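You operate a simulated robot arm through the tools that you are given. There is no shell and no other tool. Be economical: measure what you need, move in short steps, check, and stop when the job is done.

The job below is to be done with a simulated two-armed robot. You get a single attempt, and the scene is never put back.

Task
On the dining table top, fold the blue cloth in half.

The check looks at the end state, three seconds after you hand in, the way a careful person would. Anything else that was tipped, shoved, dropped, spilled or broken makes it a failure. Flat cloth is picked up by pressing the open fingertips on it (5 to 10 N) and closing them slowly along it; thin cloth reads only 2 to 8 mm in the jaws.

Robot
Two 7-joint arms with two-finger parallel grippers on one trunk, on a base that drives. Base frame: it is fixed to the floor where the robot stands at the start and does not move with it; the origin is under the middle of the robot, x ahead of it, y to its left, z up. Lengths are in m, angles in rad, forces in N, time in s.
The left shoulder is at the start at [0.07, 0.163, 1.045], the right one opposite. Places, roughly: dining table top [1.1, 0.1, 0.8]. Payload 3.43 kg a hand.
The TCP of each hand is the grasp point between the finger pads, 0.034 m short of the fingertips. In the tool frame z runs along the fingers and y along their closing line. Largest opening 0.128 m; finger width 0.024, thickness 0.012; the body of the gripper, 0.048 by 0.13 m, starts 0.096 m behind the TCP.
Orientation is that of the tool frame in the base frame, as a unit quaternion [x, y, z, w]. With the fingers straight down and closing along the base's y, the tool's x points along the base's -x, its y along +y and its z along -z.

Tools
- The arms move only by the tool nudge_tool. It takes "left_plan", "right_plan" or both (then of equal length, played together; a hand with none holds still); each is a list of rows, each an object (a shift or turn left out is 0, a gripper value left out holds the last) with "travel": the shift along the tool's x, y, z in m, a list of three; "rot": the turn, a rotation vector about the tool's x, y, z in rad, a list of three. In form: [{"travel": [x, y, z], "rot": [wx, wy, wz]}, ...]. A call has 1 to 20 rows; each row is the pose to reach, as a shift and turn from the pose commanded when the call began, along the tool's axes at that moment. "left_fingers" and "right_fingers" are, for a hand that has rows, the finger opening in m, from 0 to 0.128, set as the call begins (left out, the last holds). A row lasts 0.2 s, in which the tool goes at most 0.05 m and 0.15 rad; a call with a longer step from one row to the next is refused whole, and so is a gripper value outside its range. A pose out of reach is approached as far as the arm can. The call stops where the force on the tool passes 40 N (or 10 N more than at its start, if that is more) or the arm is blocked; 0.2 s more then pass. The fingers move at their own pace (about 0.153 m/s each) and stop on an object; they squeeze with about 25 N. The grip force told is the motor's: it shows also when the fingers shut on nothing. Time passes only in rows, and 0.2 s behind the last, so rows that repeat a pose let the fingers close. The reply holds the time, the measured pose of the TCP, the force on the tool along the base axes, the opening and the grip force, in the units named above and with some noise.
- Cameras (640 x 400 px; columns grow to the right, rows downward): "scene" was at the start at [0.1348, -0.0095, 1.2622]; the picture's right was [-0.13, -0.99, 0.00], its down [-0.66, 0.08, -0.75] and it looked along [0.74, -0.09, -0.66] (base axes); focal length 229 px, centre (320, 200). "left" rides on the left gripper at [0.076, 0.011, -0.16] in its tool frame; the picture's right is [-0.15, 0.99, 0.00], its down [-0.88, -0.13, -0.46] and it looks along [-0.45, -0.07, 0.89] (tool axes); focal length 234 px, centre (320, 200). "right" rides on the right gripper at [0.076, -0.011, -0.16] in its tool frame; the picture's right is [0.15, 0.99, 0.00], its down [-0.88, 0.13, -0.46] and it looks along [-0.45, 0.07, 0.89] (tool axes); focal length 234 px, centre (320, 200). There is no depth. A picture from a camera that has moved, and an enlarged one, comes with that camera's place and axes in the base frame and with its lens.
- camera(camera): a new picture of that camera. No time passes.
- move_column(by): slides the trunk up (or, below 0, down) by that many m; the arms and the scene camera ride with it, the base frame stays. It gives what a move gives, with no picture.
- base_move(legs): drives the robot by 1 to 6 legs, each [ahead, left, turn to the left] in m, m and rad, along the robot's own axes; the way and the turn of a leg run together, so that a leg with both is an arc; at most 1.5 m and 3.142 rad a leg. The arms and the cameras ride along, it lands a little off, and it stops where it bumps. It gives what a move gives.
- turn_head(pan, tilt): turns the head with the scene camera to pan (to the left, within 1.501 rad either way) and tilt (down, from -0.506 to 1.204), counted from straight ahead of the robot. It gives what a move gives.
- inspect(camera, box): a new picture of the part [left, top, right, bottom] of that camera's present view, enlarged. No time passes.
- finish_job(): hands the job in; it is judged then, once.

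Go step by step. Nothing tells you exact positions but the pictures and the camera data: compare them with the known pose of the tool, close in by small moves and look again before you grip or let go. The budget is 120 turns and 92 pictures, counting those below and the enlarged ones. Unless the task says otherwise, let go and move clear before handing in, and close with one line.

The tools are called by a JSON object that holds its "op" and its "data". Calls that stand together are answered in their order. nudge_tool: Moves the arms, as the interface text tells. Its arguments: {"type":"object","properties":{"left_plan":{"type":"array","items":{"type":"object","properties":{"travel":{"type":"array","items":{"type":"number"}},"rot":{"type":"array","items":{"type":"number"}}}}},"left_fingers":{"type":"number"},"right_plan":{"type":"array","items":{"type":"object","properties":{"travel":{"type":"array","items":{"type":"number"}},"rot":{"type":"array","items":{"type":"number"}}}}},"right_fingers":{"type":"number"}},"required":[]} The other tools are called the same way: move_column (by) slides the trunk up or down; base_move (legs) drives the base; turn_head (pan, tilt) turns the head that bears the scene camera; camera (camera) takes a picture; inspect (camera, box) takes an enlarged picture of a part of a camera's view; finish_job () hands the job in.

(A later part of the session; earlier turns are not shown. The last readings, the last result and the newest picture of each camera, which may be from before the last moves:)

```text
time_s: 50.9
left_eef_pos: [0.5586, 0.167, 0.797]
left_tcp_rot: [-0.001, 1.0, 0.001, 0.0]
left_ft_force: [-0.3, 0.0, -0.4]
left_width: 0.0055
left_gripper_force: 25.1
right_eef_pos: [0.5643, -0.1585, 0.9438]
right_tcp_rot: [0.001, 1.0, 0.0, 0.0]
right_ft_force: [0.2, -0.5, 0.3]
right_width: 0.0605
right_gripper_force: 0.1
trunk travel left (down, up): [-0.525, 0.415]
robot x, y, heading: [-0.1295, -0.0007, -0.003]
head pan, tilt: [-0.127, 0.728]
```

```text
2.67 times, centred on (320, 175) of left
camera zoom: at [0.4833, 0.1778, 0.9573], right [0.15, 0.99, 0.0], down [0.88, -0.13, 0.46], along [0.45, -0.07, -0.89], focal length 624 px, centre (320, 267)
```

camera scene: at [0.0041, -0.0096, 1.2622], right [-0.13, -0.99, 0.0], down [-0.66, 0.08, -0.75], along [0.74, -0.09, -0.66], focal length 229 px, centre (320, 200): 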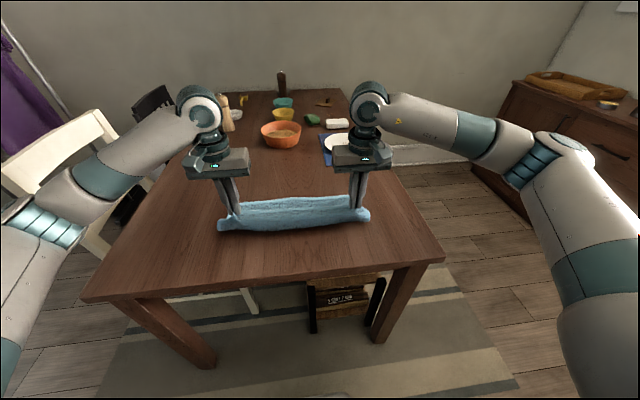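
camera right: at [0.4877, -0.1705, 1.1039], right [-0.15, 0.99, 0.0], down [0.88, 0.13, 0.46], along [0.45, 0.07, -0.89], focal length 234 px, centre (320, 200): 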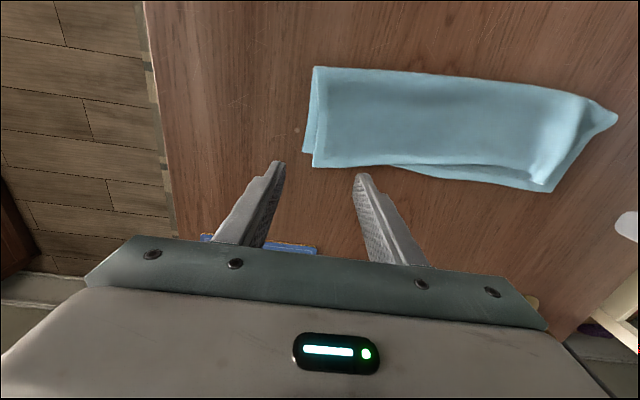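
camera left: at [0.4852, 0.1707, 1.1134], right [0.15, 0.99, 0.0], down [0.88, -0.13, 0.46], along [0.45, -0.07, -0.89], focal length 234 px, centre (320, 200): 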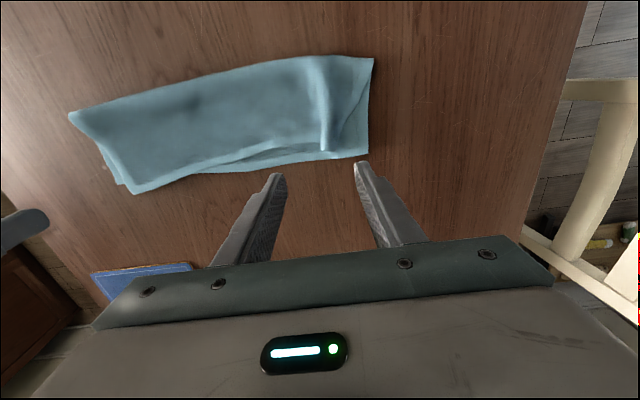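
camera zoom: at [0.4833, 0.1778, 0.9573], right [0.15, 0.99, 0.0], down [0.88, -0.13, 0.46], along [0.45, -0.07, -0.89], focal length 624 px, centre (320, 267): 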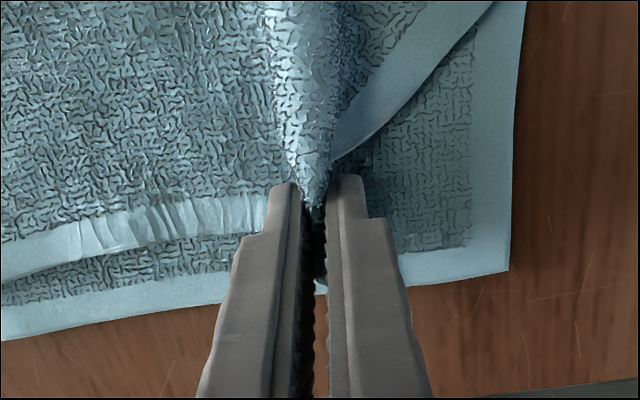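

The ridge is gripped. I'll lift and tilt the hand.

{"op": "nudge_tool", "data": {"left_plan": [{"travel": [0.003, 0, -0.02]}, {"travel": [0.006, 0, -0.04]}, {"travel": [0.01, 0, -0.06], "rot": [-0.1, 0, 0]}, {"travel": [0.01, -0.002, -0.075], "rot": [-0.22, 0, 0]}, {"travel": [0.01, -0.005, -0.08], "rot": [-0.35, 0, 0]}, {"travel": [0.01, -0.008, -0.08], "rot": [-0.48, 0, 0]}, {"travel": [0.01, -0.012, -0.08], "rot": [-0.61, 0, 0]}, {"travel": [0.01, -0.015, -0.08], "rot": [-0.74, 0, 0]}, {"travel": [0.01, -0.018, -0.08], "rot": [-0.85, 0, 0]}, {"travel": [0.01, -0.018, -0.08], "rot": [-0.85, 0, 0]}]}}

{"op": "camera", "data": {"camera": "left"}}

{"op": "camera", "data": {"camera": "right"}}

{"op": "inspect", "data": {"camera": "scene", "box": [160, 110, 400, 265]}}

```text
time_s: 53.1
left_eef_pos: [0.5483, 0.1492, 0.8767]
left_tcp_rot: [-0.001, 0.911, 0.412, 0.0]
left_ft_force: [-0.2, -0.3, -1.2]
left_width: 0.0054
left_gripper_force: 25.0
right_eef_pos: [0.5646, -0.1589, 0.9454]
right_tcp_rot: [0.0, 1.0, 0.001, 0.001]
right_ft_force: [-0.3, -0.2, 0.3]
right_width: 0.0599
right_gripper_force: 0.1
trunk travel left (down, up): [-0.525, 0.415]
robot x, y, heading: [-0.1295, 0.0025, 0.001]
head pan, tilt: [-0.127, 0.728]
```

```text
31 pictures are left
camera left: at [0.4735, 0.0361, 0.9915], right [0.15, 0.65, 0.74], down [0.88, -0.43, 0.2], along [0.45, 0.63, -0.64], focal length 234 px, centre (320, 200)
```

left: 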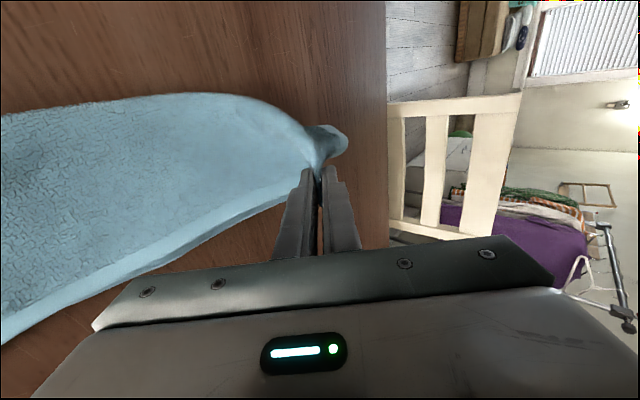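

```text
30 pictures are left
camera right: at [0.488, -0.1697, 1.1038], right [-0.15, 0.99, 0.0], down [0.88, 0.13, 0.46], along [0.45, 0.07, -0.89], focal length 234 px, centre (320, 200)
```

right: 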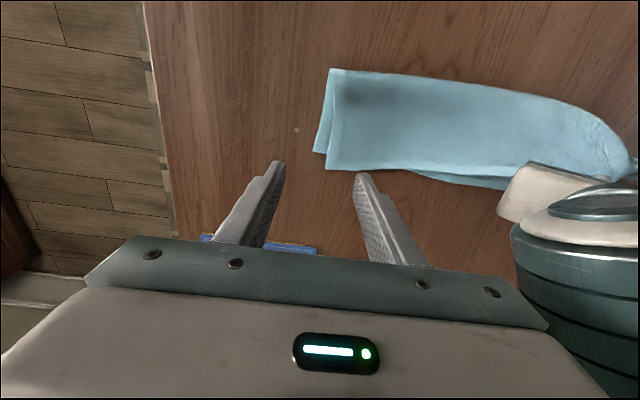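

```text
2.58 times, centred on (280, 188) of scene
camera zoom: at [0.0042, -0.0089, 1.2622], right [-0.13, -0.99, 0.0], down [-0.66, 0.08, -0.75], along [0.74, -0.09, -0.66], focal length 592 px, centre (423, 232)
```

zoom: 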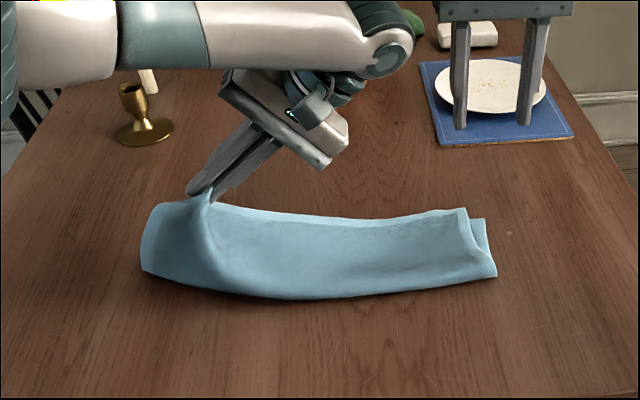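

The corner now hangs out to the left of the fingertips. I'll lay it down with a small outward-then-inward motion and look.

{"op": "nudge_tool", "data": {"left_plan": [{"travel": [-0.005, -0.005, 0.0095]}, {"travel": [-0.01, -0.0097, 0.0192]}, {"travel": [-0.015, -0.016, 0.027]}, {"travel": [-0.02, -0.0221, 0.0354]}, {"travel": [-0.026, -0.036, 0.0423]}, {"travel": [-0.029, -0.0495, 0.0436]}, {"travel": [-0.029, -0.058, 0.0424]}, {"travel": [-0.029, -0.058, 0.0424]}]}}

{"op": "camera", "data": {"camera": "left"}}

{"op": "inspect", "data": {"camera": "scene", "box": [160, 110, 400, 265]}}

```text
time_s: 54.9
left_eef_pos: [0.578, 0.142, 0.8063]
left_tcp_rot: [-0.001, 0.911, 0.412, -0.002]
left_ft_force: [-0.4, -0.4, -0.7]
left_width: 0.0052
left_gripper_force: 25.2
right_eef_pos: [0.5653, -0.1581, 0.9439]
right_tcp_rot: [0.0, 1.0, 0.0, 0.001]
right_ft_force: [0.4, -0.1, -1.2]
right_width: 0.0601
right_gripper_force: 0.0
trunk travel left (down, up): [-0.525, 0.415]
robot x, y, heading: [-0.1284, -0.0, 0.001]
head pan, tilt: [-0.127, 0.728]
```

```text
28 pictures are left
camera left: at [0.5024, 0.0291, 0.9204], right [0.15, 0.65, 0.74], down [0.88, -0.43, 0.2], along [0.45, 0.63, -0.64], focal length 234 px, centre (320, 200)
```

left: 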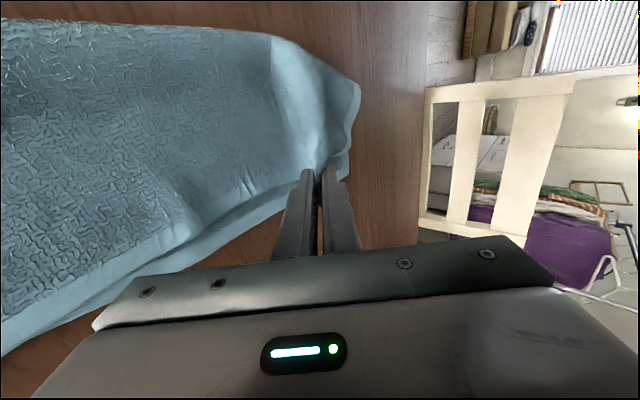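

```text
2.58 times, centred on (280, 188) of scene
camera zoom: at [0.0042, -0.0094, 1.2622], right [-0.13, -0.99, 0.0], down [-0.66, 0.08, -0.75], along [0.74, -0.09, -0.66], focal length 592 px, centre (423, 232)
```

zoom: 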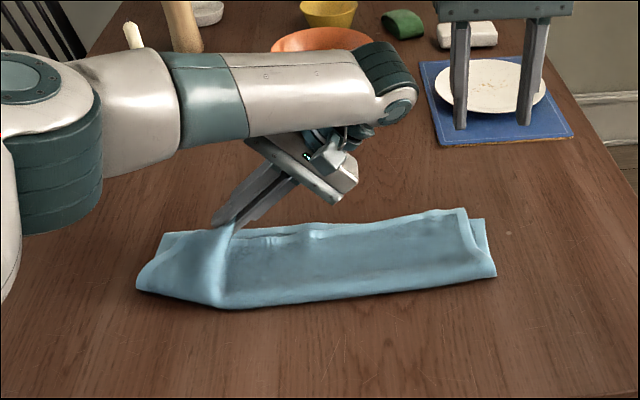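

I'll release and retreat along the finger direction (up and inward).

{"op": "nudge_tool", "data": {"left_plan": [{"travel": [0, 0, 0]}, {"travel": [0, 0, 0]}, {"travel": [0, 0.005, -0.015]}, {"travel": [0, 0.02, -0.035]}, {"travel": [0, 0.045, -0.06]}, {"travel": [0.005, 0.075, -0.08]}, {"travel": [0.005, 0.1, -0.1]}, {"travel": [0.005, 0.1, -0.1]}], "left_fingers": 0.035}}

{"op": "camera", "data": {"camera": "left"}}

{"op": "inspect", "data": {"camera": "scene", "box": [160, 110, 400, 265]}}

```text
time_s: 56.7
left_eef_pos: [0.5717, 0.1335, 0.9462]
left_tcp_rot: [0.0, 0.911, 0.412, -0.001]
left_ft_force: [-0.4, 0.5, -0.2]
left_width: 0.0351
left_gripper_force: 0.1
right_eef_pos: [0.5653, -0.1587, 0.9433]
right_tcp_rot: [0.0, 1.0, 0.0, 0.0]
right_ft_force: [0.5, -0.1, -0.1]
right_width: 0.0602
right_gripper_force: 0.0
trunk travel left (down, up): [-0.525, 0.415]
robot x, y, heading: [-0.1302, -0.0018, 0.0]
head pan, tilt: [-0.127, 0.728]
```

```text
26 pictures are left
camera left: at [0.4967, 0.0203, 1.0606], right [0.15, 0.65, 0.74], down [0.88, -0.43, 0.2], along [0.45, 0.63, -0.64], focal length 234 px, centre (320, 200)
```

left: 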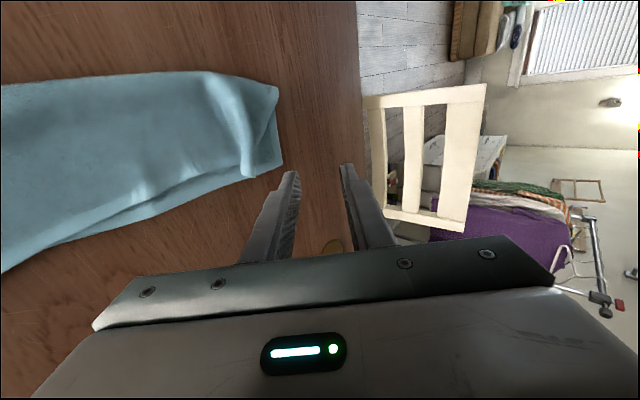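

```text
2.58 times, centred on (280, 188) of scene
camera zoom: at [0.0048, -0.0094, 1.2621], right [-0.13, -0.99, 0.0], down [-0.66, 0.08, -0.75], along [0.74, -0.09, -0.67], focal length 592 px, centre (423, 232)
```

zoom: 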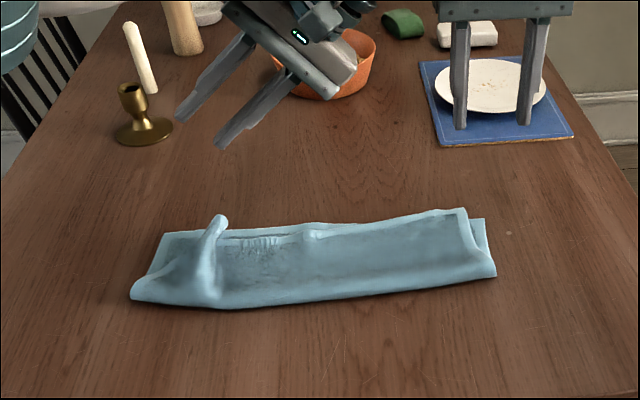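

I'll bring the left hand back upright and take a look at the corner.

{"op": "nudge_tool", "data": {"left_plan": [{"rot": [0.14, 0, 0]}, {"rot": [0.28, 0, 0]}, {"rot": [0.42, 0, 0]}, {"rot": [0.56, 0, 0]}, {"rot": [0.7, 0, 0]}, {"rot": [0.85, 0, 0]}, {"rot": [0.85, 0, 0]}]}}

{"op": "inspect", "data": {"camera": "left", "box": [60, 20, 420, 245]}}

{"op": "inspect", "data": {"camera": "right", "box": [300, 40, 640, 250]}}

```text
time_s: 58.3
left_eef_pos: [0.5726, 0.1336, 0.9467]
left_tcp_rot: [-0.001, 1.0, 0.001, 0.0]
left_ft_force: [-0.4, 0.5, -0.4]
left_width: 0.0348
left_gripper_force: 0.1
right_eef_pos: [0.5649, -0.1595, 0.9436]
right_tcp_rot: [0.0, 1.0, 0.0, 0.0]
right_ft_force: [-0.4, -0.3, 0.3]
right_width: 0.06
right_gripper_force: 0.0
trunk travel left (down, up): [-0.525, 0.415]
robot x, y, heading: [-0.1286, 0.0016, 0.0]
head pan, tilt: [-0.127, 0.728]
```

```text
1.78 times, centred on (240, 132) of left
camera zoom: at [0.497, 0.1439, 1.1069], right [0.15, 0.99, 0.0], down [0.88, -0.13, 0.46], along [0.45, -0.07, -0.89], focal length 416 px, centre (462, 320)
```

zoom: 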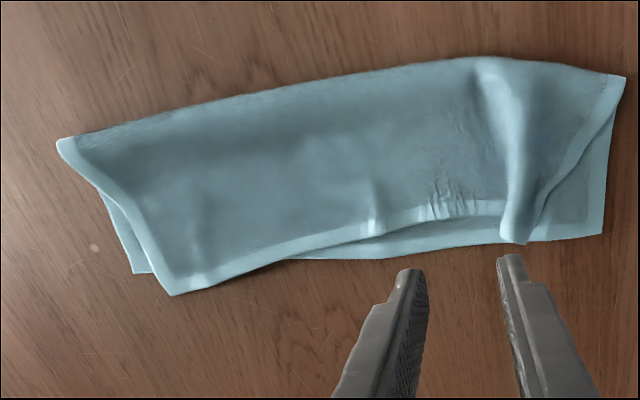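

```text
1.88 times, centred on (470, 145) of right
camera zoom: at [0.4878, -0.1712, 1.1037], right [-0.15, 0.99, 0.0], down [0.88, 0.13, 0.46], along [0.45, 0.07, -0.89], focal length 441 px, centre (38, 304)
```

zoom: 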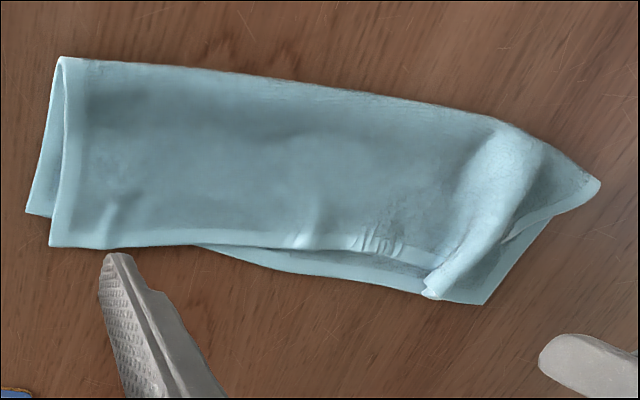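

The corner isn't hidden; the hem simply carries a standing wrinkle that pulls the corner inward about 5 cm. I'll lift the wrinkle until the corner hangs free, then open wide in the air so it springs out flat, as it did the first time.

{"op": "nudge_tool", "data": {"left_plan": [{"travel": [-0.002, 0.02, 0.04]}, {"travel": [-0.004, 0.037, 0.08]}, {"travel": [-0.004, 0.037, 0.12]}, {"travel": [-0.004, 0.037, 0.14]}, {"travel": [-0.004, 0.037, 0.15]}, {"travel": [-0.004, 0.037, 0.15]}], "left_fingers": 0.05}}

{"op": "nudge_tool", "data": {"left_plan": [{"travel": [0, 0, 0]}, {"travel": [0, 0, 0]}, {"travel": [0, 0, 0]}, {"travel": [0, 0, 0]}], "left_fingers": 0.0}}

{"op": "nudge_tool", "data": {"left_plan": [{"travel": [0.005, 0, -0.02]}, {"travel": [0.015, 0, -0.04]}, {"travel": [0.025, 0, -0.06]}, {"travel": [0.032, 0, -0.075]}, {"travel": [0.032, 0, -0.075]}, {"travel": [0.032, 0, -0.075]}]}}

{"op": "inspect", "data": {"camera": "left", "box": [160, 60, 440, 250]}}

{"op": "inspect", "data": {"camera": "scene", "box": [160, 110, 400, 265]}}

```text
time_s: 59.7
left_eef_pos: [0.5751, 0.1702, 0.7966]
left_tcp_rot: [-0.001, 1.0, 0.0, 0.0]
left_ft_force: [-0.1, -0.2, -0.6]
left_width: 0.0499
left_gripper_force: 0.1
right_eef_pos: [0.5635, -0.1586, 0.9441]
right_tcp_rot: [0.0, 1.0, -0.001, 0.0]
right_ft_force: [0.0, 0.0, 0.1]
right_width: 0.06
right_gripper_force: 0.0
trunk travel left (down, up): [-0.525, 0.415]
robot x, y, heading: [-0.1324, -0.0, -0.001]
head pan, tilt: [-0.127, 0.728]
```

```text
time_s: 60.7
left_eef_pos: [0.5754, 0.1709, 0.7967]
left_tcp_rot: [-0.001, 1.0, 0.0, 0.0]
left_ft_force: [-0.2, 0.7, -0.1]
left_width: 0.0075
left_gripper_force: 24.9
right_eef_pos: [0.5652, -0.1587, 0.9437]
right_tcp_rot: [0.0, 1.0, 0.0, 0.001]
right_ft_force: [-0.1, 0.2, 0.2]
right_width: 0.06
right_gripper_force: 0.0
trunk travel left (down, up): [-0.525, 0.415]
robot x, y, heading: [-0.1307, -0.0002, -0.002]
head pan, tilt: [-0.127, 0.728]
```

```text
time_s: 62.1
left_eef_pos: [0.545, 0.1705, 0.8717]
left_tcp_rot: [-0.001, 1.0, 0.0, 0.0]
left_ft_force: [0.2, 0.5, -0.7]
left_width: 0.0078
left_gripper_force: 24.8
right_eef_pos: [0.5655, -0.1584, 0.9455]
right_tcp_rot: [0.0, 1.0, 0.0, 0.0]
right_ft_force: [-0.1, 0.4, -0.1]
right_width: 0.0602
right_gripper_force: 0.1
trunk travel left (down, up): [-0.525, 0.415]
robot x, y, heading: [-0.1294, -0.0014, 0.001]
head pan, tilt: [-0.127, 0.728]
```

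```text
2.11 times, centred on (300, 155) of left
camera zoom: at [0.4696, 0.1813, 1.0318], right [0.14, 0.99, 0.0], down [0.88, -0.13, 0.46], along [0.45, -0.07, -0.89], focal length 493 px, centre (362, 295)
```

zoom: 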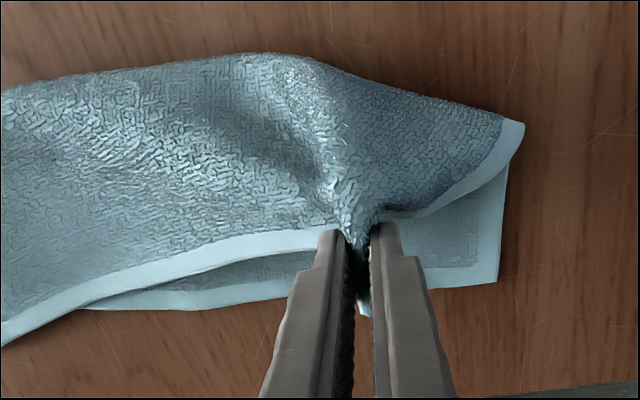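

```text
2.58 times, centred on (280, 188) of scene
camera zoom: at [0.0041, -0.0096, 1.2622], right [-0.13, -0.99, 0.0], down [-0.66, 0.08, -0.75], along [0.74, -0.09, -0.66], focal length 592 px, centre (423, 232)
```

zoom: 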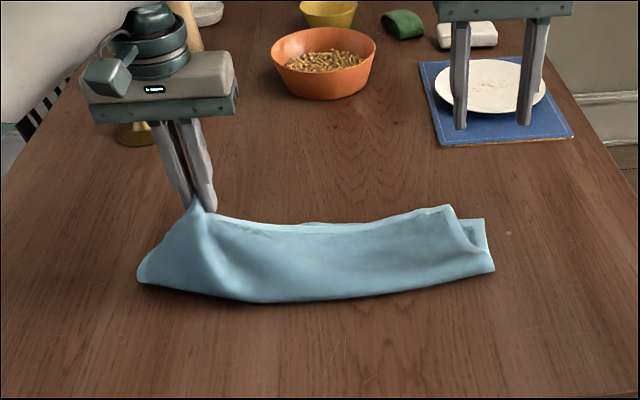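

The corner hangs free, so I'll open wide now.

{"op": "nudge_tool", "data": {"left_plan": [{"travel": [0, 0, 0]}, {"travel": [0, 0, 0]}, {"travel": [0, 0, 0]}, {"travel": [0, 0, -0.03]}, {"travel": [0, 0, -0.06]}, {"travel": [0, 0, -0.08]}, {"travel": [0, 0, -0.08]}], "left_fingers": 0.128}}

{"op": "camera", "data": {"camera": "left"}}

{"op": "inspect", "data": {"camera": "right", "box": [300, 40, 640, 250]}}

```text
time_s: 63.7
left_eef_pos: [0.5441, 0.1708, 0.9498]
left_tcp_rot: [-0.001, 1.0, 0.0, -0.001]
left_ft_force: [-0.8, 0.8, -0.5]
left_width: 0.1277
left_gripper_force: 0.1
right_eef_pos: [0.5651, -0.1574, 0.9452]
right_tcp_rot: [0.0, 1.0, 0.0, -0.001]
right_ft_force: [0.7, 0.1, -0.2]
right_width: 0.0598
right_gripper_force: 0.0
trunk travel left (down, up): [-0.525, 0.415]
robot x, y, heading: [-0.1319, 0.0013, 0.001]
head pan, tilt: [-0.127, 0.728]
```

```text
20 pictures are left
camera left: at [0.469, 0.182, 1.1107], right [0.14, 0.99, 0.0], down [0.88, -0.13, 0.45], along [0.45, -0.07, -0.89], focal length 234 px, centre (320, 200)
```

left: 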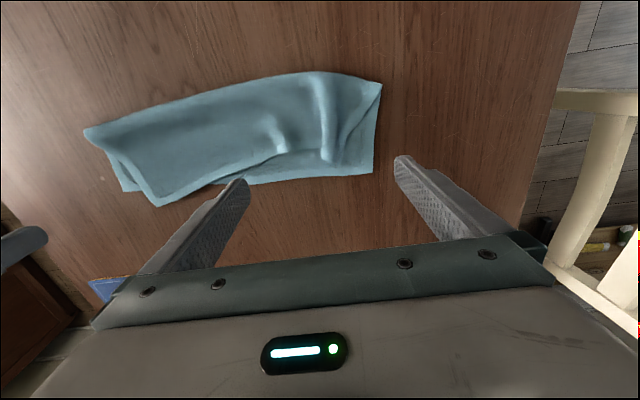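

```text
1.88 times, centred on (470, 145) of right
camera zoom: at [0.4883, -0.1703, 1.1036], right [-0.15, 0.99, 0.0], down [0.88, 0.13, 0.46], along [0.45, 0.07, -0.89], focal length 441 px, centre (38, 304)
```

zoom: 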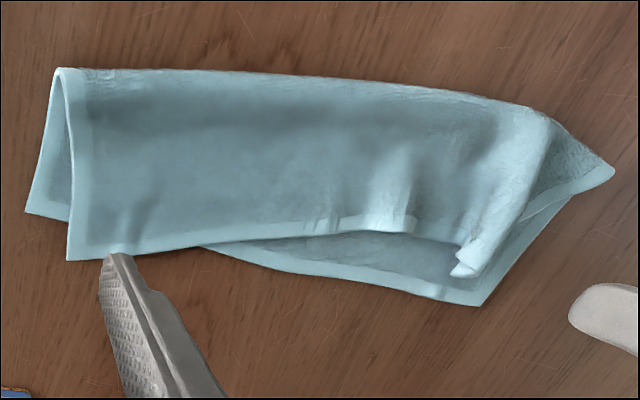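

The upper layer has also skewed left: its right corner is now ≈(0.616, −0.123) against (0.582, −0.164) below. I'll re-grip that exposed right corner with the right hand as an anchor, then push the left wrinkle out to the edge.

{"op": "nudge_tool", "data": {"right_plan": [{"travel": [-0.015, 0.03, 0.03]}, {"travel": [-0.033, 0.059, 0.06]}, {"travel": [-0.033, 0.059, 0.1]}, {"travel": [-0.033, 0.059, 0.135]}, {"travel": [-0.033, 0.059, 0.15]}, {"travel": [-0.033, 0.059, 0.155]}, {"travel": [-0.033, 0.059, 0.155]}], "right_fingers": 0.035}}

{"op": "inspect", "data": {"camera": "right", "box": [200, 100, 440, 250]}}

```text
time_s: 65.3
left_eef_pos: [0.5438, 0.1712, 0.9501]
left_tcp_rot: [-0.001, 1.0, 0.0, 0.0]
left_ft_force: [0.4, -0.1, 0.4]
left_width: 0.128
left_gripper_force: 0.0
right_eef_pos: [0.5998, -0.1017, 0.7902]
right_tcp_rot: [0.0, 1.0, 0.0, 0.0]
right_ft_force: [1.0, 0.8, 4.5]
right_width: 0.0348
right_gripper_force: 0.0
trunk travel left (down, up): [-0.525, 0.415]
robot x, y, heading: [-0.1289, -0.0015, 0.007]
head pan, tilt: [-0.127, 0.728]
```

```text
2.67 times, centred on (320, 175) of right
camera zoom: at [0.5224, -0.1126, 0.9489], right [-0.15, 0.99, 0.0], down [0.88, 0.13, 0.46], along [0.45, 0.07, -0.89], focal length 624 px, centre (320, 267)
```

zoom: 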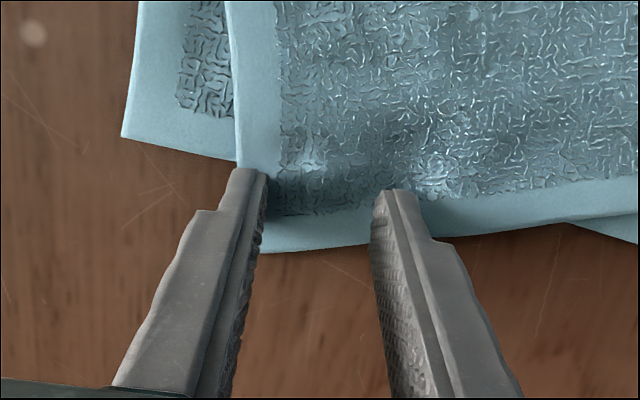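

The right fingers are placed right at the corner and already touching. I'll close there in steps.

{"op": "nudge_tool", "data": {"right_plan": [{"travel": [0, 0.003, 0.001]}, {"travel": [0, 0.003, 0.0015]}], "right_fingers": 0.035}}

{"op": "nudge_tool", "data": {"right_plan": [{"travel": [0, 0, 0]}, {"travel": [0, 0, 0]}], "right_fingers": 0.026}}

{"op": "nudge_tool", "data": {"right_plan": [{"travel": [0, 0, 0]}, {"travel": [0, 0, 0]}], "right_fingers": 0.018}}

{"op": "nudge_tool", "data": {"right_plan": [{"travel": [0, 0, 0]}, {"travel": [0, 0, 0]}], "right_fingers": 0.01}}

{"op": "nudge_tool", "data": {"right_plan": [{"travel": [0, 0, 0]}, {"travel": [0, 0, 0]}, {"travel": [0, 0, 0]}], "right_fingers": 0.0}}

{"op": "inspect", "data": {"camera": "right", "box": [200, 100, 440, 250]}}

```text
time_s: 65.9
left_eef_pos: [0.5435, 0.1704, 0.9525]
left_tcp_rot: [-0.001, 1.0, 0.0, 0.0]
left_ft_force: [-0.2, 0.2, -0.2]
left_width: 0.1282
left_gripper_force: 0.0
right_eef_pos: [0.5998, -0.0984, 0.7891]
right_tcp_rot: [0.001, 1.0, 0.0, 0.002]
right_ft_force: [0.8, -4.1, 10.5]
right_width: 0.0344
right_gripper_force: 0.1
trunk travel left (down, up): [-0.525, 0.415]
robot x, y, heading: [-0.1299, -0.001, 0.004]
head pan, tilt: [-0.127, 0.728]
```

```text
time_s: 66.5
left_eef_pos: [0.5429, 0.1718, 0.9513]
left_tcp_rot: [-0.001, 1.0, -0.001, 0.0]
left_ft_force: [0.1, -0.3, -0.3]
left_width: 0.1281
left_gripper_force: 0.1
right_eef_pos: [0.598, -0.0988, 0.7882]
right_tcp_rot: [0.0, 1.0, 0.0, 0.001]
right_ft_force: [1.1, 0.1, 11.8]
right_width: 0.025
right_gripper_force: 0.1
trunk travel left (down, up): [-0.525, 0.415]
robot x, y, heading: [-0.1329, -0.0022, 0.001]
head pan, tilt: [-0.127, 0.728]
```

```text
time_s: 67.1
left_eef_pos: [0.5443, 0.1715, 0.952]
left_tcp_rot: [-0.001, 1.0, -0.001, 0.0]
left_ft_force: [0.0, 0.2, -1.4]
left_width: 0.128
left_gripper_force: 0.1
right_eef_pos: [0.5989, -0.0977, 0.7888]
right_tcp_rot: [0.0, 1.0, 0.0, 0.0]
right_ft_force: [0.4, 0.2, 11.5]
right_width: 0.0169
right_gripper_force: 0.1
trunk travel left (down, up): [-0.525, 0.415]
robot x, y, heading: [-0.1305, 0.0005, -0.001]
head pan, tilt: [-0.127, 0.728]
```

```text
time_s: 67.7
left_eef_pos: [0.5418, 0.172, 0.9519]
left_tcp_rot: [-0.001, 1.0, 0.001, 0.0]
left_ft_force: [-0.4, 0.4, -0.8]
left_width: 0.1281
left_gripper_force: 0.0
right_eef_pos: [0.5981, -0.0988, 0.7898]
right_tcp_rot: [0.0, 1.0, 0.0, 0.002]
right_ft_force: [-0.1, -0.1, 13.1]
right_width: 0.0108
right_gripper_force: 0.8
trunk travel left (down, up): [-0.525, 0.415]
robot x, y, heading: [-0.127, 0.0012, 0.004]
head pan, tilt: [-0.127, 0.728]
```

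```text
time_s: 68.5
left_eef_pos: [0.5431, 0.171, 0.9502]
left_tcp_rot: [-0.001, 1.0, 0.0, 0.0]
left_ft_force: [0.5, 1.2, 0.5]
left_width: 0.128
left_gripper_force: 0.0
right_eef_pos: [0.5987, -0.0977, 0.789]
right_tcp_rot: [0.0, 1.0, -0.001, 0.001]
right_ft_force: [1.0, 1.5, 12.5]
right_width: 0.0063
right_gripper_force: 25.0
trunk travel left (down, up): [-0.525, 0.415]
robot x, y, heading: [-0.1319, -0.0031, -0.0]
head pan, tilt: [-0.127, 0.728]
```

```text
2.67 times, centred on (320, 175) of right
camera zoom: at [0.5216, -0.1094, 0.948], right [-0.15, 0.99, 0.0], down [0.88, 0.13, 0.46], along [0.45, 0.07, -0.89], focal length 624 px, centre (320, 267)
```

zoom: 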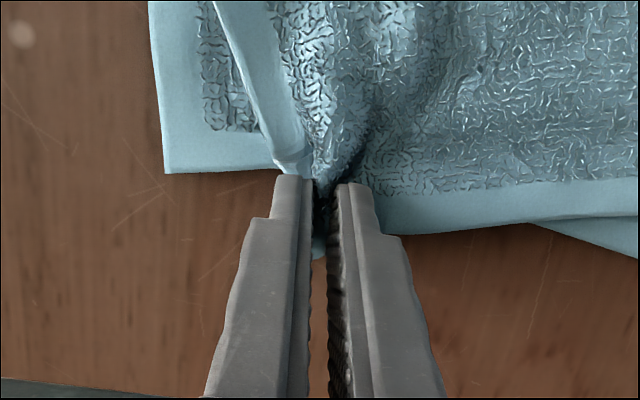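

The right corner is firmly held. Now I'll close the left fingers, come down just inside the wrinkles and push them outward to the left edge.

{"op": "nudge_tool", "data": {"left_plan": [{"travel": [0, -0.04, 0.02]}, {"travel": [0, -0.086, 0.04]}, {"travel": [0, -0.086, 0.08]}, {"travel": [0, -0.086, 0.12]}, {"travel": [0, -0.086, 0.145]}, {"travel": [0, -0.086, 0.155]}, {"travel": [-0.002, -0.066, 0.156]}, {"travel": [-0.004, -0.046, 0.156]}, {"travel": [-0.007, -0.026, 0.156]}, {"travel": [-0.01, -0.006, 0.156]}, {"travel": [-0.014, 0.014, 0.156]}, {"travel": [-0.018, 0.032, 0.156]}, {"travel": [-0.022, 0.05, 0.156]}, {"travel": [-0.026, 0.065, 0.156]}, {"travel": [-0.03, 0.08, 0.154]}, {"travel": [-0.03, 0.08, 0.13]}, {"travel": [-0.03, 0.06, 0.09]}, {"travel": [-0.02, 0.03, 0.05]}, {"travel": [0, 0, 0.01]}, {"travel": [0, 0, 0]}], "left_fingers": 0.0}}

{"op": "camera", "data": {"camera": "left"}}

```text
refused: row 2 steps farther than a row can; nothing moved
```

```text
16 pictures are left
camera left: at [0.4674, 0.1822, 1.1115], right [0.15, 0.99, 0.0], down [0.88, -0.13, 0.46], along [0.45, -0.07, -0.89], focal length 234 px, centre (320, 200)
```

left: 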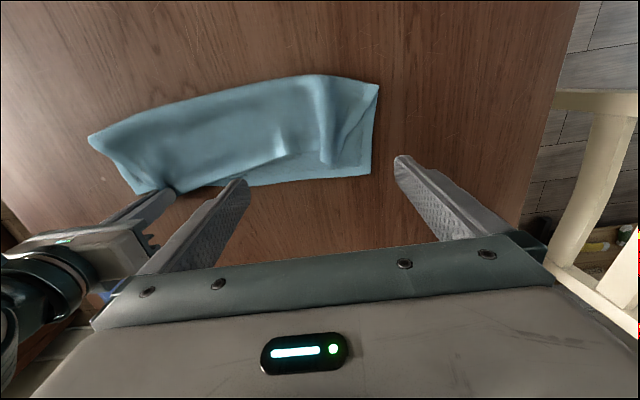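

One step was too long, so nothing moved. I'll repeat with shorter steps.

{"op": "nudge_tool", "data": {"left_plan": [{"travel": [0, -0.04, 0.02]}, {"travel": [0, -0.08, 0.045]}, {"travel": [0, -0.082, 0.09]}, {"travel": [0, -0.082, 0.13]}, {"travel": [0, -0.082, 0.15]}, {"travel": [0, -0.082, 0.156]}, {"travel": [-0.002, -0.064, 0.156]}, {"travel": [-0.004, -0.046, 0.156]}, {"travel": [-0.007, -0.026, 0.156]}, {"travel": [-0.01, -0.006, 0.156]}, {"travel": [-0.014, 0.014, 0.156]}, {"travel": [-0.018, 0.032, 0.156]}, {"travel": [-0.022, 0.05, 0.156]}, {"travel": [-0.026, 0.065, 0.156]}, {"travel": [-0.03, 0.08, 0.154]}, {"travel": [-0.03, 0.08, 0.13]}, {"travel": [-0.03, 0.06, 0.09]}, {"travel": [-0.02, 0.03, 0.06]}, {"travel": [0, 0, 0.03]}, {"travel": [0, 0, 0]}], "left_fingers": 0.0}}

{"op": "camera", "data": {"camera": "left"}}

```text
time_s: 72.7
left_eef_pos: [0.5426, 0.171, 0.9533]
left_tcp_rot: [-0.001, 1.0, 0.0, 0.0]
left_ft_force: [0.3, -0.4, 0.1]
left_width: 0.0
left_gripper_force: 25.1
right_eef_pos: [0.5987, -0.0983, 0.7882]
right_tcp_rot: [0.0, 1.0, -0.001, 0.001]
right_ft_force: [-0.1, 1.5, 14.1]
right_width: 0.0064
right_gripper_force: 25.1
trunk travel left (down, up): [-0.525, 0.415]
robot x, y, heading: [-0.1313, -0.002, -0.001]
head pan, tilt: [-0.127, 0.728]
```

```text
15 pictures are left
camera left: at [0.4679, 0.181, 1.1125], right [0.14, 0.99, 0.0], down [0.88, -0.13, 0.46], along [0.45, -0.07, -0.89], focal length 234 px, centre (320, 200)
```

left: 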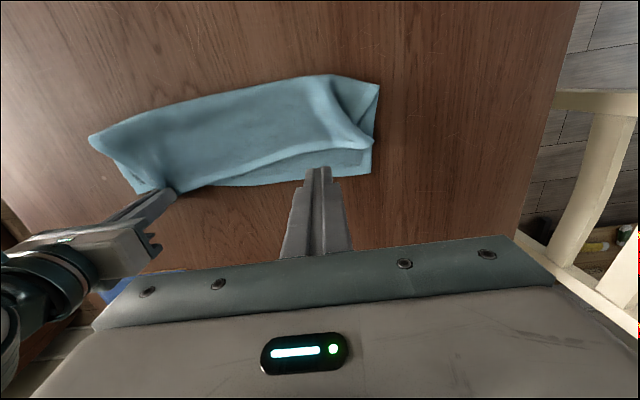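

The push worked: the wrinkle has moved to the left edge and the hem is smooth up to there. I'll zoom in.

{"op": "inspect", "data": {"camera": "left", "box": [240, 60, 400, 200]}}

```text
2.86 times, centred on (320, 130) of left
camera zoom: at [0.4679, 0.181, 1.1125], right [0.14, 0.99, 0.0], down [0.88, -0.13, 0.46], along [0.45, -0.07, -0.89], focal length 669 px, centre (320, 400)
```

zoom: 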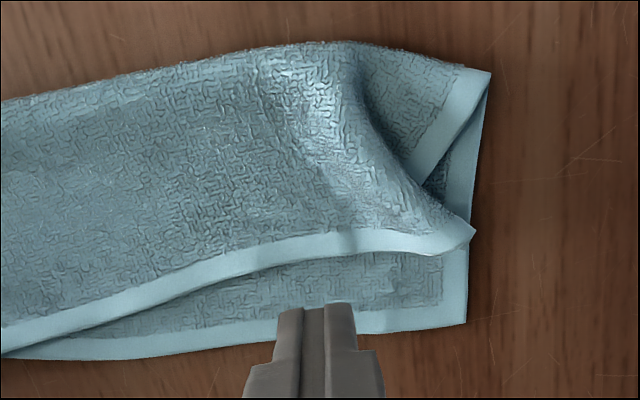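

Now the hem's outer tip is a flat fold at ≈(0.559, 0.244), with the corner turned under it. I'll pinch that tip, then lift both hands together and lay the hem down moving right, so the hanging corner trails outward.

{"op": "nudge_tool", "data": {"left_plan": [{"travel": [-0.002, 0.03, 0.03]}, {"travel": [-0.004, 0.062, 0.06]}, {"travel": [-0.004, 0.062, 0.1]}, {"travel": [-0.004, 0.062, 0.14]}, {"travel": [-0.004, 0.062, 0.155]}, {"travel": [-0.004, 0.062, 0.161]}, {"travel": [-0.004, 0.062, 0.161]}], "left_fingers": 0.05}}

{"op": "nudge_tool", "data": {"left_plan": [{"travel": [0, 0, 0]}, {"travel": [0, 0, 0]}], "left_fingers": 0.03}}

{"op": "nudge_tool", "data": {"left_plan": [{"travel": [0, 0, 0]}, {"travel": [0, 0, 0]}], "left_fingers": 0.015}}

{"op": "nudge_tool", "data": {"left_plan": [{"travel": [0, 0, 0]}, {"travel": [0, 0, 0]}, {"travel": [0, 0, 0]}], "left_fingers": 0.0}}

{"op": "inspect", "data": {"camera": "left", "box": [180, 80, 440, 250]}}

```text
time_s: 74.3
left_eef_pos: [0.5473, 0.2331, 0.7927]
left_tcp_rot: [-0.001, 1.0, -0.001, 0.001]
left_ft_force: [1.1, 0.7, 8.3]
left_width: 0.0499
left_gripper_force: 0.0
right_eef_pos: [0.5983, -0.0982, 0.7883]
right_tcp_rot: [0.0, 1.0, 0.001, 0.001]
right_ft_force: [1.1, 1.6, 10.2]
right_width: 0.0064
right_gripper_force: 25.3
trunk travel left (down, up): [-0.525, 0.415]
robot x, y, heading: [-0.1308, 0.0013, 0.0]
head pan, tilt: [-0.127, 0.728]
```

```text
time_s: 74.9
left_eef_pos: [0.5479, 0.2328, 0.7909]
left_tcp_rot: [0.0, 1.0, -0.001, 0.001]
left_ft_force: [0.8, 0.2, 10.6]
left_width: 0.0303
left_gripper_force: 0.4
right_eef_pos: [0.5991, -0.0972, 0.7893]
right_tcp_rot: [0.0, 1.0, 0.0, 0.001]
right_ft_force: [2.1, 1.2, 10.0]
right_width: 0.0064
right_gripper_force: 25.0
trunk travel left (down, up): [-0.525, 0.415]
robot x, y, heading: [-0.1312, 0.0002, -0.002]
head pan, tilt: [-0.127, 0.728]
```

```text
time_s: 75.5
left_eef_pos: [0.5477, 0.2312, 0.7913]
left_tcp_rot: [0.0, 1.0, -0.001, 0.001]
left_ft_force: [0.0, -8.6, 10.5]
left_width: 0.0123
left_gripper_force: 5.9
right_eef_pos: [0.599, -0.0976, 0.7894]
right_tcp_rot: [0.0, 1.0, 0.001, 0.001]
right_ft_force: [1.6, 4.8, 9.2]
right_width: 0.0065
right_gripper_force: 24.9
trunk travel left (down, up): [-0.525, 0.415]
robot x, y, heading: [-0.1321, -0.0016, 0.004]
head pan, tilt: [-0.127, 0.728]
```

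```text
time_s: 76.3
left_eef_pos: [0.5466, 0.2317, 0.7913]
left_tcp_rot: [0.0, 1.0, 0.0, 0.001]
left_ft_force: [0.7, -9.5, 11.1]
left_width: 0.0075
left_gripper_force: 25.6
right_eef_pos: [0.5973, -0.0993, 0.7884]
right_tcp_rot: [0.001, 1.0, 0.0, 0.0]
right_ft_force: [0.5, 6.2, 8.3]
right_width: 0.0066
right_gripper_force: 24.9
trunk travel left (down, up): [-0.525, 0.415]
robot x, y, heading: [-0.1301, 0.0016, -0.0]
head pan, tilt: [-0.127, 0.728]
```

```text
2.35 times, centred on (310, 165) of left
camera zoom: at [0.4718, 0.2424, 0.9515], right [0.15, 0.99, 0.0], down [0.88, -0.13, 0.46], along [0.45, -0.07, -0.89], focal length 551 px, centre (344, 282)
```

zoom: 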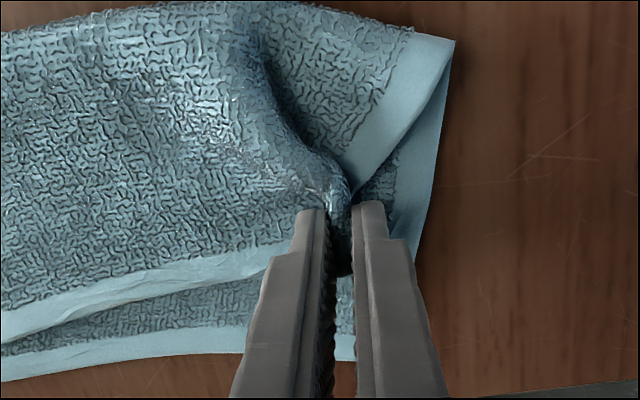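

The tip is held. I'll lift both hands together, then lay the hem down moving slightly right.

{"op": "nudge_tool", "data": {"left_plan": [{"travel": [0, 0, -0.02]}, {"travel": [0, 0, -0.04]}, {"travel": [-0.005, 0.003, -0.055]}, {"travel": [-0.015, 0.005, -0.065]}, {"travel": [-0.025, 0.007, -0.06]}, {"travel": [-0.033, 0.007, -0.048]}, {"travel": [-0.037, 0.005, -0.037]}, {"travel": [-0.039, -0.003, -0.029]}, {"travel": [-0.041, -0.011, -0.021]}, {"travel": [-0.041, -0.019, -0.013]}, {"travel": [-0.041, -0.022, -0.008]}, {"travel": [-0.041, -0.022, -0.008]}], "right_plan": [{"travel": [0.003, 0, -0.015]}, {"travel": [0.008, 0, -0.03]}, {"travel": [0.014, 0, -0.04]}, {"travel": [0.02, 0, -0.045]}, {"travel": [0.021, -0.003, -0.045]}, {"travel": [0.021, -0.006, -0.04]}, {"travel": [0.021, -0.01, -0.033]}, {"travel": [0.021, -0.016, -0.025]}, {"travel": [0.021, -0.021, -0.018]}, {"travel": [0.021, -0.026, -0.01]}, {"travel": [0.021, -0.028, -0.006]}, {"travel": [0.021, -0.028, -0.006]}]}}

{"op": "camera", "data": {"camera": "left"}}

{"op": "inspect", "data": {"camera": "scene", "box": [180, 120, 400, 260]}}

```text
time_s: 78.9
left_eef_pos: [0.589, 0.2112, 0.7992]
left_tcp_rot: [-0.001, 1.0, 0.0, 0.0]
left_ft_force: [-0.2, -6.7, 0.5]
left_width: 0.0068
left_gripper_force: 25.0
right_eef_pos: [0.578, -0.126, 0.7938]
right_tcp_rot: [-0.001, 1.0, 0.0, 0.001]
right_ft_force: [0.8, 7.2, -0.1]
right_width: 0.0064
right_gripper_force: 25.2
trunk travel left (down, up): [-0.525, 0.415]
robot x, y, heading: [-0.1322, 0.0021, 0.0]
head pan, tilt: [-0.127, 0.728]
```

```text
12 pictures are left
camera left: at [0.514, 0.2214, 0.9594], right [0.14, 0.99, 0.0], down [0.88, -0.13, 0.46], along [0.45, -0.07, -0.89], focal length 234 px, centre (320, 200)
```

left: 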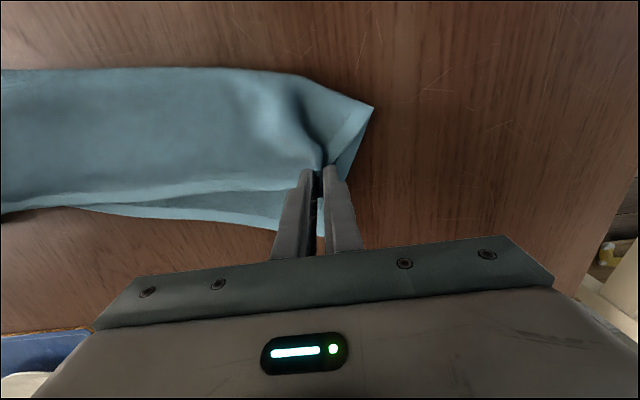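

```text
2.86 times, centred on (290, 190) of scene
camera zoom: at [0.0042, -0.0095, 1.2622], right [-0.13, -0.99, 0.0], down [-0.66, 0.08, -0.75], along [0.74, -0.09, -0.66], focal length 655 px, centre (406, 229)
```

zoom: 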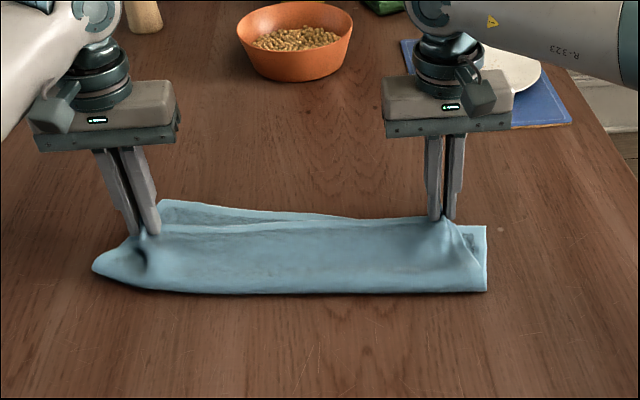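

The left pinch seems to have caught the lower layer too and dragged its corner forward. I'll release the left hand there, lift it, and look.

{"op": "nudge_tool", "data": {"left_plan": [{"travel": [0, 0, 0]}, {"travel": [0, 0, 0]}, {"travel": [0, 0, -0.04]}, {"travel": [0.01, 0, -0.08]}, {"travel": [0.02, 0, -0.12]}, {"travel": [0.03, 0, -0.155]}, {"travel": [0.03, 0, -0.155]}], "left_fingers": 0.06}}

{"op": "inspect", "data": {"camera": "left", "box": [60, 20, 420, 245]}}

```text
time_s: 80.5
left_eef_pos: [0.5584, 0.2118, 0.955]
left_tcp_rot: [-0.001, 1.0, -0.001, 0.0]
left_ft_force: [0.2, -0.2, -0.4]
left_width: 0.0598
left_gripper_force: 0.1
right_eef_pos: [0.5772, -0.1257, 0.794]
right_tcp_rot: [0.0, 1.0, 0.0, -0.001]
right_ft_force: [0.1, -0.2, 0.1]
right_width: 0.0059
right_gripper_force: 25.0
trunk travel left (down, up): [-0.525, 0.415]
robot x, y, heading: [-0.1302, -0.0017, 0.002]
head pan, tilt: [-0.127, 0.728]
```

```text
1.78 times, centred on (240, 132) of left
camera zoom: at [0.4829, 0.2221, 1.1156], right [0.15, 0.99, 0.0], down [0.88, -0.13, 0.45], along [0.45, -0.07, -0.89], focal length 416 px, centre (462, 320)
```

zoom: 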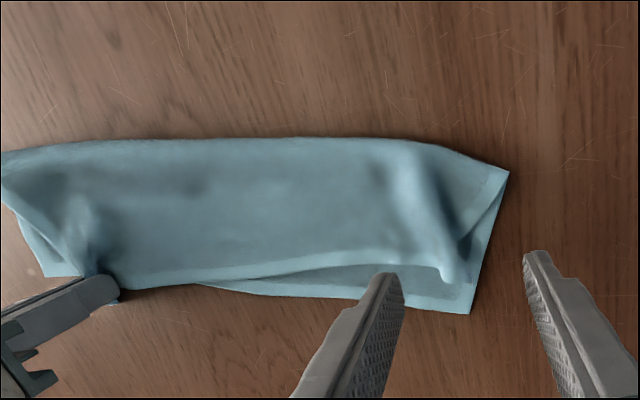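

The lower layer is intact (left corner ≈(0.658, 0.203)); only the upper corner is turned under the hem tip at ≈(0.62, 0.189). I'll pinch that tip higher up, then peel it inward so the corner trails and lies exposed.

{"op": "nudge_tool", "data": {"left_plan": [{"travel": [-0.025, -0.015, 0.035]}, {"travel": [-0.047, -0.029, 0.07]}, {"travel": [-0.047, -0.029, 0.11]}, {"travel": [-0.047, -0.029, 0.14]}, {"travel": [-0.047, -0.029, 0.157]}, {"travel": [-0.047, -0.029, 0.157]}], "left_fingers": 0.045}}

{"op": "nudge_tool", "data": {"left_plan": [{"travel": [0, 0, 0]}, {"travel": [0, 0, 0]}, {"travel": [0, 0, 0]}, {"travel": [0, 0, 0]}], "left_fingers": 0.0}}

{"op": "nudge_tool", "data": {"left_plan": [{"travel": [0, 0, -0.02]}, {"travel": [0, 0, -0.04]}, {"travel": [0, 0.005, -0.055]}, {"travel": [0, 0.01, -0.05]}, {"travel": [-0.003, 0, -0.038]}, {"travel": [-0.005, -0.012, -0.032]}, {"travel": [-0.005, -0.024, -0.027]}, {"travel": [-0.005, -0.036, -0.022]}, {"travel": [-0.005, -0.048, -0.016]}, {"travel": [-0.005, -0.06, -0.01]}, {"travel": [-0.005, -0.06, -0.01]}]}}

{"op": "inspect", "data": {"camera": "left", "box": [180, 60, 460, 250]}}

```text
time_s: 81.9
left_eef_pos: [0.6079, 0.1824, 0.795]
left_tcp_rot: [0.0, 1.0, -0.001, 0.0]
left_ft_force: [-0.1, 0.2, 0.5]
left_width: 0.0452
left_gripper_force: 0.1
right_eef_pos: [0.5787, -0.1261, 0.7939]
right_tcp_rot: [0.0, 1.0, 0.001, 0.0]
right_ft_force: [-0.5, 0.3, -0.2]
right_width: 0.006
right_gripper_force: 24.9
trunk travel left (down, up): [-0.525, 0.415]
robot x, y, heading: [-0.1313, 0.0032, -0.0]
head pan, tilt: [-0.127, 0.728]
```

```text
time_s: 82.9
left_eef_pos: [0.6064, 0.1821, 0.7954]
left_tcp_rot: [-0.001, 1.0, 0.0, 0.0]
left_ft_force: [0.5, 0.9, 0.9]
left_width: 0.0052
left_gripper_force: 25.2
right_eef_pos: [0.5788, -0.1253, 0.794]
right_tcp_rot: [0.0, 1.0, 0.0, 0.0]
right_ft_force: [0.1, -0.3, 0.3]
right_width: 0.006
right_gripper_force: 25.2
trunk travel left (down, up): [-0.525, 0.415]
robot x, y, heading: [-0.1327, 0.0005, 0.004]
head pan, tilt: [-0.127, 0.728]
```

```text
time_s: 85.3
left_eef_pos: [0.6109, 0.1215, 0.8049]
left_tcp_rot: [-0.001, 1.0, 0.0, 0.0]
left_ft_force: [0.4, -0.3, 0.3]
left_width: 0.0053
left_gripper_force: 25.4
right_eef_pos: [0.5786, -0.1254, 0.7945]
right_tcp_rot: [0.0, 1.0, 0.0, 0.0]
right_ft_force: [0.2, -0.7, 0.0]
right_width: 0.0061
right_gripper_force: 24.9
trunk travel left (down, up): [-0.525, 0.415]
robot x, y, heading: [-0.1316, 0.002, 0.006]
head pan, tilt: [-0.127, 0.728]
```

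```text
2.11 times, centred on (320, 155) of left
camera zoom: at [0.5354, 0.1325, 0.9662], right [0.14, 0.99, 0.0], down [0.88, -0.13, 0.46], along [0.45, -0.07, -0.89], focal length 493 px, centre (320, 295)
```

zoom: 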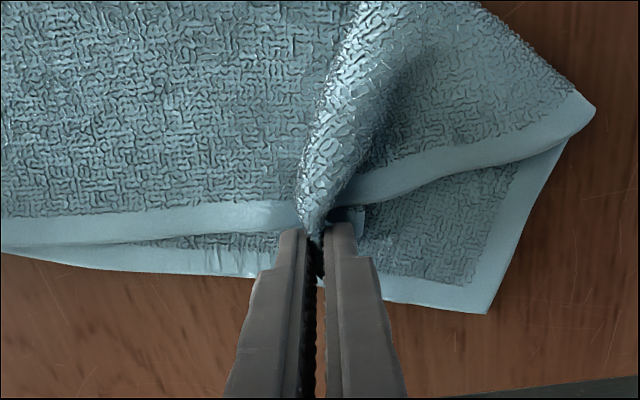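

The corner is now out and visible just left of the fingers, at about (0.612, 0.14). I'll release here, lift, and then pinch the corner itself.

{"op": "nudge_tool", "data": {"left_plan": [{"travel": [0, 0, 0]}, {"travel": [0, 0, 0]}, {"travel": [0, 0, -0.04]}, {"travel": [0.01, 0.01, -0.08]}, {"travel": [0.02, 0.02, -0.11]}, {"travel": [0.02, 0.02, -0.11]}], "left_fingers": 0.035}}

{"op": "inspect", "data": {"camera": "left", "box": [180, 40, 460, 230]}}

```text
time_s: 86.7
left_eef_pos: [0.5906, 0.1405, 0.9159]
left_tcp_rot: [0.0, 1.0, 0.0, 0.0]
left_ft_force: [0.5, 0.1, 0.1]
left_width: 0.0351
left_gripper_force: 0.1
right_eef_pos: [0.5793, -0.1269, 0.7933]
right_tcp_rot: [0.0, 1.0, 0.0, 0.0]
right_ft_force: [-0.4, 0.1, -0.4]
right_width: 0.006
right_gripper_force: 25.9
trunk travel left (down, up): [-0.525, 0.415]
robot x, y, heading: [-0.129, -0.0006, 0.004]
head pan, tilt: [-0.127, 0.728]
```

```text
2.11 times, centred on (320, 135) of left
camera zoom: at [0.5161, 0.1518, 1.0766], right [0.15, 0.99, 0.0], down [0.88, -0.13, 0.45], along [0.45, -0.07, -0.89], focal length 493 px, centre (320, 337)
```

zoom: 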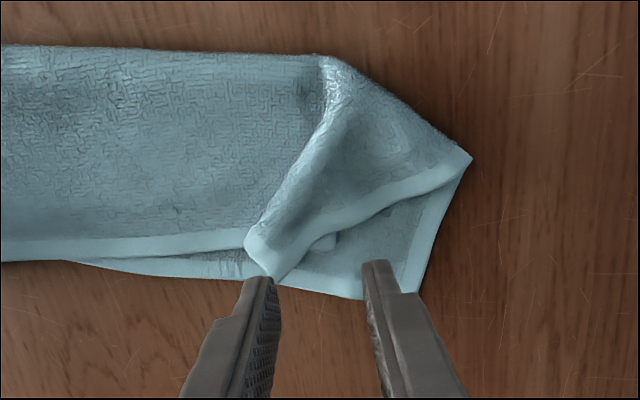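

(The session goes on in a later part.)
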